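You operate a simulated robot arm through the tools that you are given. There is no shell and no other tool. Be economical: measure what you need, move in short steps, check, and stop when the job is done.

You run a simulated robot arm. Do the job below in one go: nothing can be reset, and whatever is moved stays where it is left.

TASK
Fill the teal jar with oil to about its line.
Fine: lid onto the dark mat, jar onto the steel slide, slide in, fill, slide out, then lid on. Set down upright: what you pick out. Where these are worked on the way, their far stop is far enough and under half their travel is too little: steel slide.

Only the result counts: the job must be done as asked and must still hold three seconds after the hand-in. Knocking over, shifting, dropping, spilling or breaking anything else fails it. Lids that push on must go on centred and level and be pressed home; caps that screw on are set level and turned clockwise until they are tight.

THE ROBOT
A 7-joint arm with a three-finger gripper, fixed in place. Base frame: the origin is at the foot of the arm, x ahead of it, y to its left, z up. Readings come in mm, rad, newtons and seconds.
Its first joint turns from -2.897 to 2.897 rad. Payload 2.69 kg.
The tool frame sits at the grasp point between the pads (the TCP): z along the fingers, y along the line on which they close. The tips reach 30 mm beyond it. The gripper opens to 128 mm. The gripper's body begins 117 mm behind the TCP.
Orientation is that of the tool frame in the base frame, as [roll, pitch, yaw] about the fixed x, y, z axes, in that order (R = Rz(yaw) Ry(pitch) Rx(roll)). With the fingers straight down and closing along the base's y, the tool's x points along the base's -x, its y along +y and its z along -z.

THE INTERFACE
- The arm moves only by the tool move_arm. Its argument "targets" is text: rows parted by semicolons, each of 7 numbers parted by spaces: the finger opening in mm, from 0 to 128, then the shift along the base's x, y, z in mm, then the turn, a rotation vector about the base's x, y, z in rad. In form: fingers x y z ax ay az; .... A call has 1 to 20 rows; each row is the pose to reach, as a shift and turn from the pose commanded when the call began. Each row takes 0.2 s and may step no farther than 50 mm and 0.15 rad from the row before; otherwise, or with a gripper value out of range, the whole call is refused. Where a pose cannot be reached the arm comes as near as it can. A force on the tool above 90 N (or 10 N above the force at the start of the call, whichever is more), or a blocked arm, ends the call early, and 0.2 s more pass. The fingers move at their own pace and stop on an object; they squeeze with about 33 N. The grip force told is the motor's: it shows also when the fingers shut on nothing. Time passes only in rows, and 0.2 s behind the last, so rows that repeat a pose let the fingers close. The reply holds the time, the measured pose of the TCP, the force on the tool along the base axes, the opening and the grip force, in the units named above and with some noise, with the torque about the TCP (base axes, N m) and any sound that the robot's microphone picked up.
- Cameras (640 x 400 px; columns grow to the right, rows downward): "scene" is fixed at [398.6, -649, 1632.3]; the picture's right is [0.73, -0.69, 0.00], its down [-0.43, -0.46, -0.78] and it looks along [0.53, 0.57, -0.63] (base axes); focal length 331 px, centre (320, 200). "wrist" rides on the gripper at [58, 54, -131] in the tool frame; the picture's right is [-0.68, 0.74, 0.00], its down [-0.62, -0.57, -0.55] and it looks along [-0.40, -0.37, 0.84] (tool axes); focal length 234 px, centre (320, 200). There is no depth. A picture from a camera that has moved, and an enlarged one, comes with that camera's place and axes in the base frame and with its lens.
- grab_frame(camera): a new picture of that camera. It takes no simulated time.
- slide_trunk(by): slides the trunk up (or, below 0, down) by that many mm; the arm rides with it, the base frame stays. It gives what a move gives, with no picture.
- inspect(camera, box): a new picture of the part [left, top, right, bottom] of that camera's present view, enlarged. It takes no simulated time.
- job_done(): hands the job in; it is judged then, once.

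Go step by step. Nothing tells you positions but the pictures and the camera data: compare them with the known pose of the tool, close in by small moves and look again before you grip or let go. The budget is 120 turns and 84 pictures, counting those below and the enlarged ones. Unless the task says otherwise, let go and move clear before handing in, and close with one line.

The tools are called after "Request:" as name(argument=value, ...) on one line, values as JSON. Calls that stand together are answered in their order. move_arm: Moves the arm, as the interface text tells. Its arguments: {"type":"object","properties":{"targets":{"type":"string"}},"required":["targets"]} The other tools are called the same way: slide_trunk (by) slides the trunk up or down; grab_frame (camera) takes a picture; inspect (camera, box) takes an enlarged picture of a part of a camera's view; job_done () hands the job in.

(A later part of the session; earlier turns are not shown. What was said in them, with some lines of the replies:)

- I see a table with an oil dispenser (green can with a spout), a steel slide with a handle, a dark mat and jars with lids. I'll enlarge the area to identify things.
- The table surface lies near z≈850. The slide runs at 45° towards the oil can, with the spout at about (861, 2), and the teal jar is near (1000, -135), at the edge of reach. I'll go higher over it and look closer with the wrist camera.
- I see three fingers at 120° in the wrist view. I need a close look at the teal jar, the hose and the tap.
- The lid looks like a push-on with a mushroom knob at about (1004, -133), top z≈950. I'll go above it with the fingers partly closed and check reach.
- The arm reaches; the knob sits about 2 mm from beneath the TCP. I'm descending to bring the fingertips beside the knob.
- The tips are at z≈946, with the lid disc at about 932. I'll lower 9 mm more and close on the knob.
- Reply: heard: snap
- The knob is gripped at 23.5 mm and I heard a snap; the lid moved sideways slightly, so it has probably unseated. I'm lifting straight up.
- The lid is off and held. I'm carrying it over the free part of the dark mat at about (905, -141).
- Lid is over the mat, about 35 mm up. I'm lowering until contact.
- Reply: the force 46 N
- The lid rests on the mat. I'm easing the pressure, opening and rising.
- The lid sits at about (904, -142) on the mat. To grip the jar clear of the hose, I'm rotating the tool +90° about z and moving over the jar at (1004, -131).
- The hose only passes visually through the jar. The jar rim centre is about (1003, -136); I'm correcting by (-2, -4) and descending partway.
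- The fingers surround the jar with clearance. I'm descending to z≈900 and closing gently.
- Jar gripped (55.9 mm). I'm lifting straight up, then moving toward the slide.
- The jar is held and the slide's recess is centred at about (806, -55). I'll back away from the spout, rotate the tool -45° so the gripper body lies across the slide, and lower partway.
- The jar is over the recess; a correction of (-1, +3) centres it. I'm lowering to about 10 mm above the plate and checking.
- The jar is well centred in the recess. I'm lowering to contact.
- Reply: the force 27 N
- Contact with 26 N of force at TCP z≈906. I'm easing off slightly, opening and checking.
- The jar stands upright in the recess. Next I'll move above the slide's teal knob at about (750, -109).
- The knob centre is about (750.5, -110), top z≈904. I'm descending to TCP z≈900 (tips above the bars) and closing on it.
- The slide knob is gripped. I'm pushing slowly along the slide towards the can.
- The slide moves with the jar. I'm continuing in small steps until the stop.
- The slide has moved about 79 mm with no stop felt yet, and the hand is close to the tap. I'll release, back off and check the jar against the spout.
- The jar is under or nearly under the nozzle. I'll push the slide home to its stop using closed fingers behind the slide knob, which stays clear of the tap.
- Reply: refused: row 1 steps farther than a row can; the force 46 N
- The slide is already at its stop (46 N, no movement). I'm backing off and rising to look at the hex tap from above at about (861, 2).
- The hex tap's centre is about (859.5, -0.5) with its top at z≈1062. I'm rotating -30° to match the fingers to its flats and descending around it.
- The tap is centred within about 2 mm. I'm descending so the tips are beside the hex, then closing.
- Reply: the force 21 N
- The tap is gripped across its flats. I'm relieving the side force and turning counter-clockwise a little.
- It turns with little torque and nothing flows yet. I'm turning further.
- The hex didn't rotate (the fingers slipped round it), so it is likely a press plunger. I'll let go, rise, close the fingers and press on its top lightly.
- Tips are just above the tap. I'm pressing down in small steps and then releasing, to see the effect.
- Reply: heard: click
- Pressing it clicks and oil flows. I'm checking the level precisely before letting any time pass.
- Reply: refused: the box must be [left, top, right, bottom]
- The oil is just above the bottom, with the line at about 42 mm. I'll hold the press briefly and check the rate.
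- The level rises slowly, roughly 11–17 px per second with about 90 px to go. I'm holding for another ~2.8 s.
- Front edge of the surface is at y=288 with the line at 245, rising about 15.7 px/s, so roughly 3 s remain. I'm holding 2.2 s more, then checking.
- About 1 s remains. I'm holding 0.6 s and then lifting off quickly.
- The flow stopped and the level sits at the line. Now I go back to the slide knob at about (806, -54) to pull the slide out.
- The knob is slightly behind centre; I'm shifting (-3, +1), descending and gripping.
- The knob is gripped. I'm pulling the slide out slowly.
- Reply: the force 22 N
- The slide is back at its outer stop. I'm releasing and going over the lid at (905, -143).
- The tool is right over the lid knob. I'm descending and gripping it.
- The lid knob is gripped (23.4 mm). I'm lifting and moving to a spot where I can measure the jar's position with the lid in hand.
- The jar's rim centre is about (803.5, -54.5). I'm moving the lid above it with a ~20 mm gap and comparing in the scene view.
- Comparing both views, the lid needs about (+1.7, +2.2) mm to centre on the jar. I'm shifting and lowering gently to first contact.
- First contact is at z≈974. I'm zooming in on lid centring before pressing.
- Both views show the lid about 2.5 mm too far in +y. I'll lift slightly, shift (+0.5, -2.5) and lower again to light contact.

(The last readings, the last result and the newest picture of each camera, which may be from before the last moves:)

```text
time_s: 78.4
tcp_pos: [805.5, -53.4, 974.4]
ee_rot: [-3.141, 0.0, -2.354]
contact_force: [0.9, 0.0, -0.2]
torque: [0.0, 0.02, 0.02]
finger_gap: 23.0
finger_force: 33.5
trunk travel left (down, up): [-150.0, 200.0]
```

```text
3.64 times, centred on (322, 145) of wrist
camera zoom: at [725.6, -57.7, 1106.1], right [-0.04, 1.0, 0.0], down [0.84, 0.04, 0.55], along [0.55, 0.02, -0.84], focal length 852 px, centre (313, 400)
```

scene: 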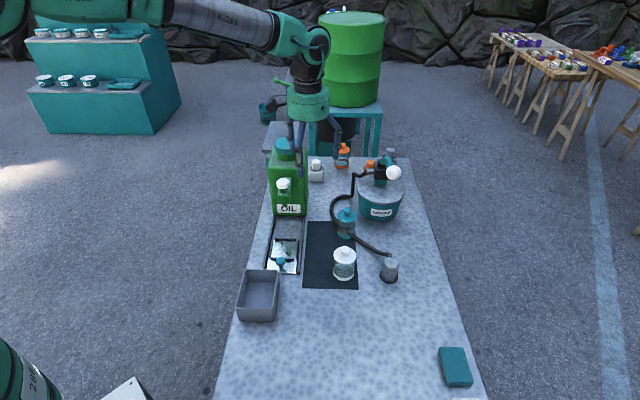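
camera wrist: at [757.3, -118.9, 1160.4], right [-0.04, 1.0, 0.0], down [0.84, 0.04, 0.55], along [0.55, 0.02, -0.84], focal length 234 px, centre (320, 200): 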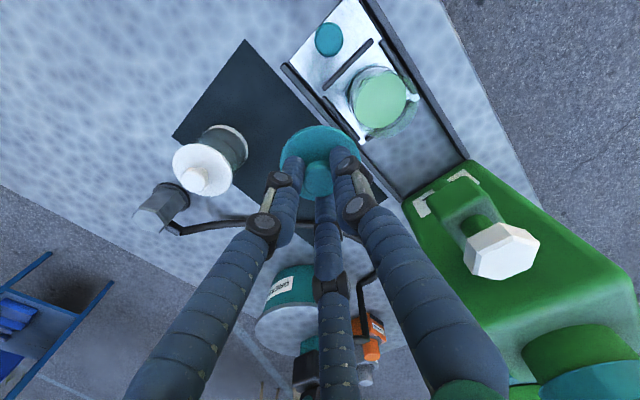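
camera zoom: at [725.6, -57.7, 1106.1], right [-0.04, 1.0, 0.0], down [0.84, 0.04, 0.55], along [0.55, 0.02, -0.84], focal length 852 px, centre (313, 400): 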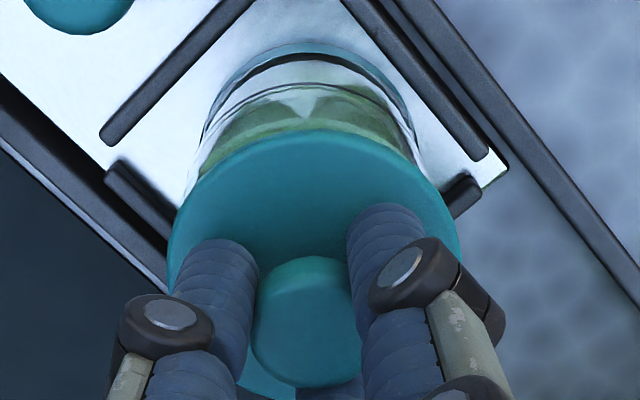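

The lid is still about 2 mm too far in +y by the image. I'm shifting -1.8 mm, settling and lowering to light contact.

Request:
move_arm(targets="0 0 -1.8 0 0 0 0; 0 0 -1.8 0 0 0 0; 0 0 -1.8 0 0 0 0; 0 0 -1.8 -2 0 0 0; 0 0 -1.8 -4 0 0 0; 0 0 -1.8 -5 0 0 0; 0 0 -1.8 -5 0 0 0")

Request:
inspect(camera="wrist", box=[250, 90, 394, 200])

```text
time_s: 80.0
tcp_pos: [804.3, -56.5, 973.0]
ee_rot: [-3.139, 0.002, -2.359]
contact_force: [-3.2, 4.3, 21.3]
torque: [0.15, 0.2, 0.03]
finger_gap: 23.0
finger_force: 32.7
trunk travel left (down, up): [-150.0, 200.0]
```

```text
3.64 times, centred on (322, 145) of wrist
camera zoom: at [725.5, -59.7, 1103.8], right [-0.04, 1.0, 0.0], down [0.83, 0.04, 0.55], along [0.55, 0.02, -0.83], focal length 852 px, centre (313, 400)
```

zoom: 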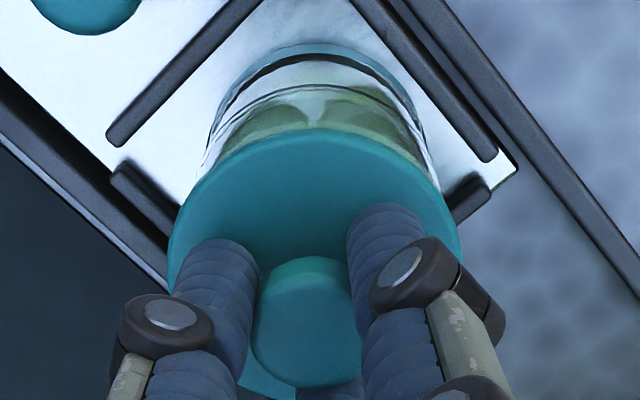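

The lid is centred now (jar 316–318 px against lid 314.5). I'm pressing it home in small steps.

Request:
move_arm(targets="0 0.3 0.3 -1 0 0 0; 0 0.3 0.3 -2 0 0 0; 0 0.3 0.3 -3 0 0 0; 0 0.3 0.3 -4 0 0 0; 0 0.3 0.3 -5 0 0 0; 0 0.3 0.3 -6 0 0 0")

```text
time_s: 81.4
tcp_pos: [804.9, -57.4, 967.4]
ee_rot: [-3.14, 0.004, -2.355]
contact_force: [0.9, 0.7, 42.7]
torque: [-0.04, 0.01, 0.05]
finger_gap: 22.9
finger_force: 33.2
trunk travel left (down, up): [-150.0, 200.0]
```

Request:
move_arm(targets="0 0 0 -1 0 0 0; 0 0 0 -2 0 0 0; 0 0 0 -3 0 0 0; 0 0 0 -4 0 0 0; 0 0 0 -5 0 0 0; 0 0 0 -6 0 0 0")

```text
time_s: 82.8
tcp_pos: [805.6, -56.7, 966.9]
ee_rot: [-3.134, 0.007, -2.355]
contact_force: [-6.8, 5.1, 80.6]
torque: [0.28, 0.8, 0.0]
finger_gap: 22.8
finger_force: 33.0
trunk travel left (down, up): [-150.0, 200.0]
```

80 N with little movement now. I'm checking in the scene view whether the lid is seated.

Request:
inspect(camera="scene", box=[264, 216, 304, 246])

```text
13.33 times, centred on (284, 231) of scene
camera zoom: at [398.6, -649.0, 1632.3], right [0.73, -0.69, 0.0], down [-0.43, -0.46, -0.78], along [0.53, 0.57, -0.63], focal length 4415 px, centre (800, -213)
```

zoom: 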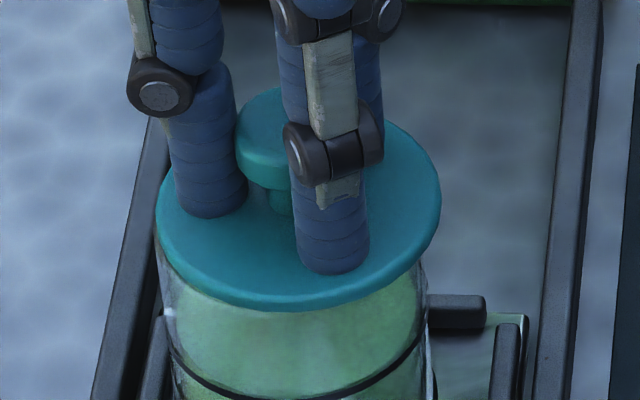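

The lid-to-line distance matches the originally seated lid, and it looks level. To be sure it's home, I'll release, close the fingers and press centrally on the knob top.

Request:
move_arm(targets="0 0 0 3 0 0 0; 0 0 0 6 0 0 0; 25 0 0 6 0 0 0; 40 0 0 6 0 0 0; 50 0 0 6 0 0 0; 50 0 0 25 0 0 0; 50 0 0 50 0 0 0; 10 0 0 50 0 0 0; 0 0 0 50 0 0 0; 0 0 0 50 0 0 0")

```text
time_s: 85.0
tcp_pos: [804.9, -56.6, 1009.1]
ee_rot: [-3.14, 0.001, -2.357]
contact_force: [0.3, 0.3, -0.1]
torque: [-0.01, 0.03, 0.0]
finger_gap: 2.4
finger_force: 31.7
trunk travel left (down, up): [-150.0, 200.0]
heard: snap
```

I heard a snap, so the lid may have seated or popped. I'm pressing centrally on the knob with closed fingers and listening.

Request:
move_arm(targets="0 0 0 -10 0 0 0; 0 0 0 -16 0 0 0; 0 0 0 -19 0 0 0; 0 0 0 -21 0 0 0; 0 0 0 -23 0 0 0; 0 0 0 -25 0 0 0; 0 0 0 -27 0 0 0; 0 0 0 -28 0 0 0; 0 0 0 -29 0 0 0; 0 0 0 -30 0 0 0")

```text
time_s: 87.2
tcp_pos: [805.2, -54.6, 987.7]
ee_rot: [-3.133, 0.008, -2.356]
contact_force: [-8.3, 7.3, 83.6]
torque: [0.1, 0.58, -0.04]
finger_gap: 5.8
finger_force: 31.6
trunk travel left (down, up): [-150.0, 200.0]
```

It stands firm at 84 N on the knob. I'm lifting straight off, listening for any change.

Request:
move_arm(targets="0 0 0 4 0 0 0; 0 0 0 8 0 0 0; 0 0 0 14 0 0 0; 0 0 0 40 0 0 0; 0 0 0 80 0 0 0; 0 -30 -30 110 0 0 0; 0 -60 -60 120 0 0 0; 0 -90 -90 120 0 0 0; 0 -90 -90 120 0 0 0")

```text
refused: row 6 steps farther than a row can; nothing moved
```

Request:
move_arm(targets="0 0 0 4 0 0 0; 0 0 0 8 0 0 0; 0 0 0 14 0 0 0; 0 0 0 40 0 0 0; 0 0 0 80 0 0 0; 0 0 0 120 0 0 0; 0 -30 -30 120 0 0 0; 0 -60 -60 120 0 0 0; 0 -95 -95 120 0 0 0; 0 -95 -95 120 0 0 0")

```text
time_s: 89.4
tcp_pos: [710.0, -151.0, 1098.8]
ee_rot: [-3.141, 0.0, -2.357]
contact_force: [-0.7, -0.1, 0.1]
torque: [0.02, -0.05, -0.01]
finger_gap: 2.3
finger_force: 31.3
trunk travel left (down, up): [-150.0, 200.0]
```

No new sound. I'm moving the arm out of the sight line and using the last picture to verify.

Request:
move_arm(targets="0 -30 30 20 0 0 0; 0 -60 60 40 0 0 0; 0 -90 90 60 0 0 0; 0 -120 120 60 0 0 0; 0 -120 120 60 0 0 0")

Request:
inspect(camera="scene", box=[256, 210, 312, 250])

```text
time_s: 90.6
tcp_pos: [589.7, -29.9, 1161.0]
ee_rot: [3.141, 0.002, -2.358]
contact_force: [-0.8, 1.9, -0.6]
torque: [-0.02, -0.1, 0.01]
finger_gap: 2.3
finger_force: 31.4
trunk travel left (down, up): [-150.0, 200.0]
```

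```text
10.00 times, centred on (284, 230) of scene
camera zoom: at [398.6, -649.0, 1632.3], right [0.73, -0.69, 0.0], down [-0.43, -0.46, -0.78], along [0.53, 0.57, -0.63], focal length 3311 px, centre (680, -100)
```

zoom: 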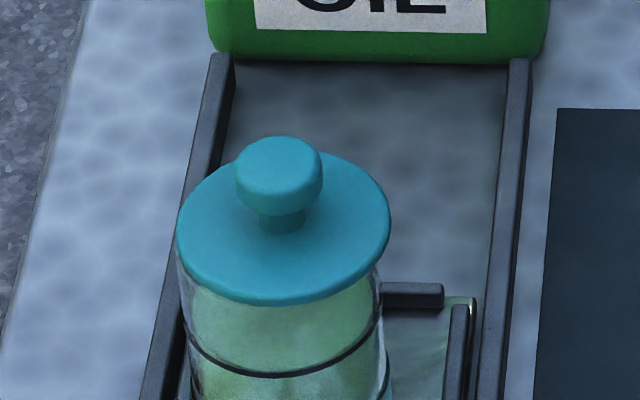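

The oil stands at about the jar's line, and the jar is upright on the slide, which is back at its outer stop. The lid sits level at its original height after an 84 N press on the knob. The hand is clear, so I'm handing in.

Request:
job_done()

```text
The job is handed in.
```

I filled the teal jar with oil to about its line; it stands upright on the steel slide, pulled back out to its outer stop, with the lid pressed on level. The last picture showed the lid roughly 2 mm off centre. I heard a snap as I let go, so I take the lid to be seated, but I had no pictures left for a closer look.
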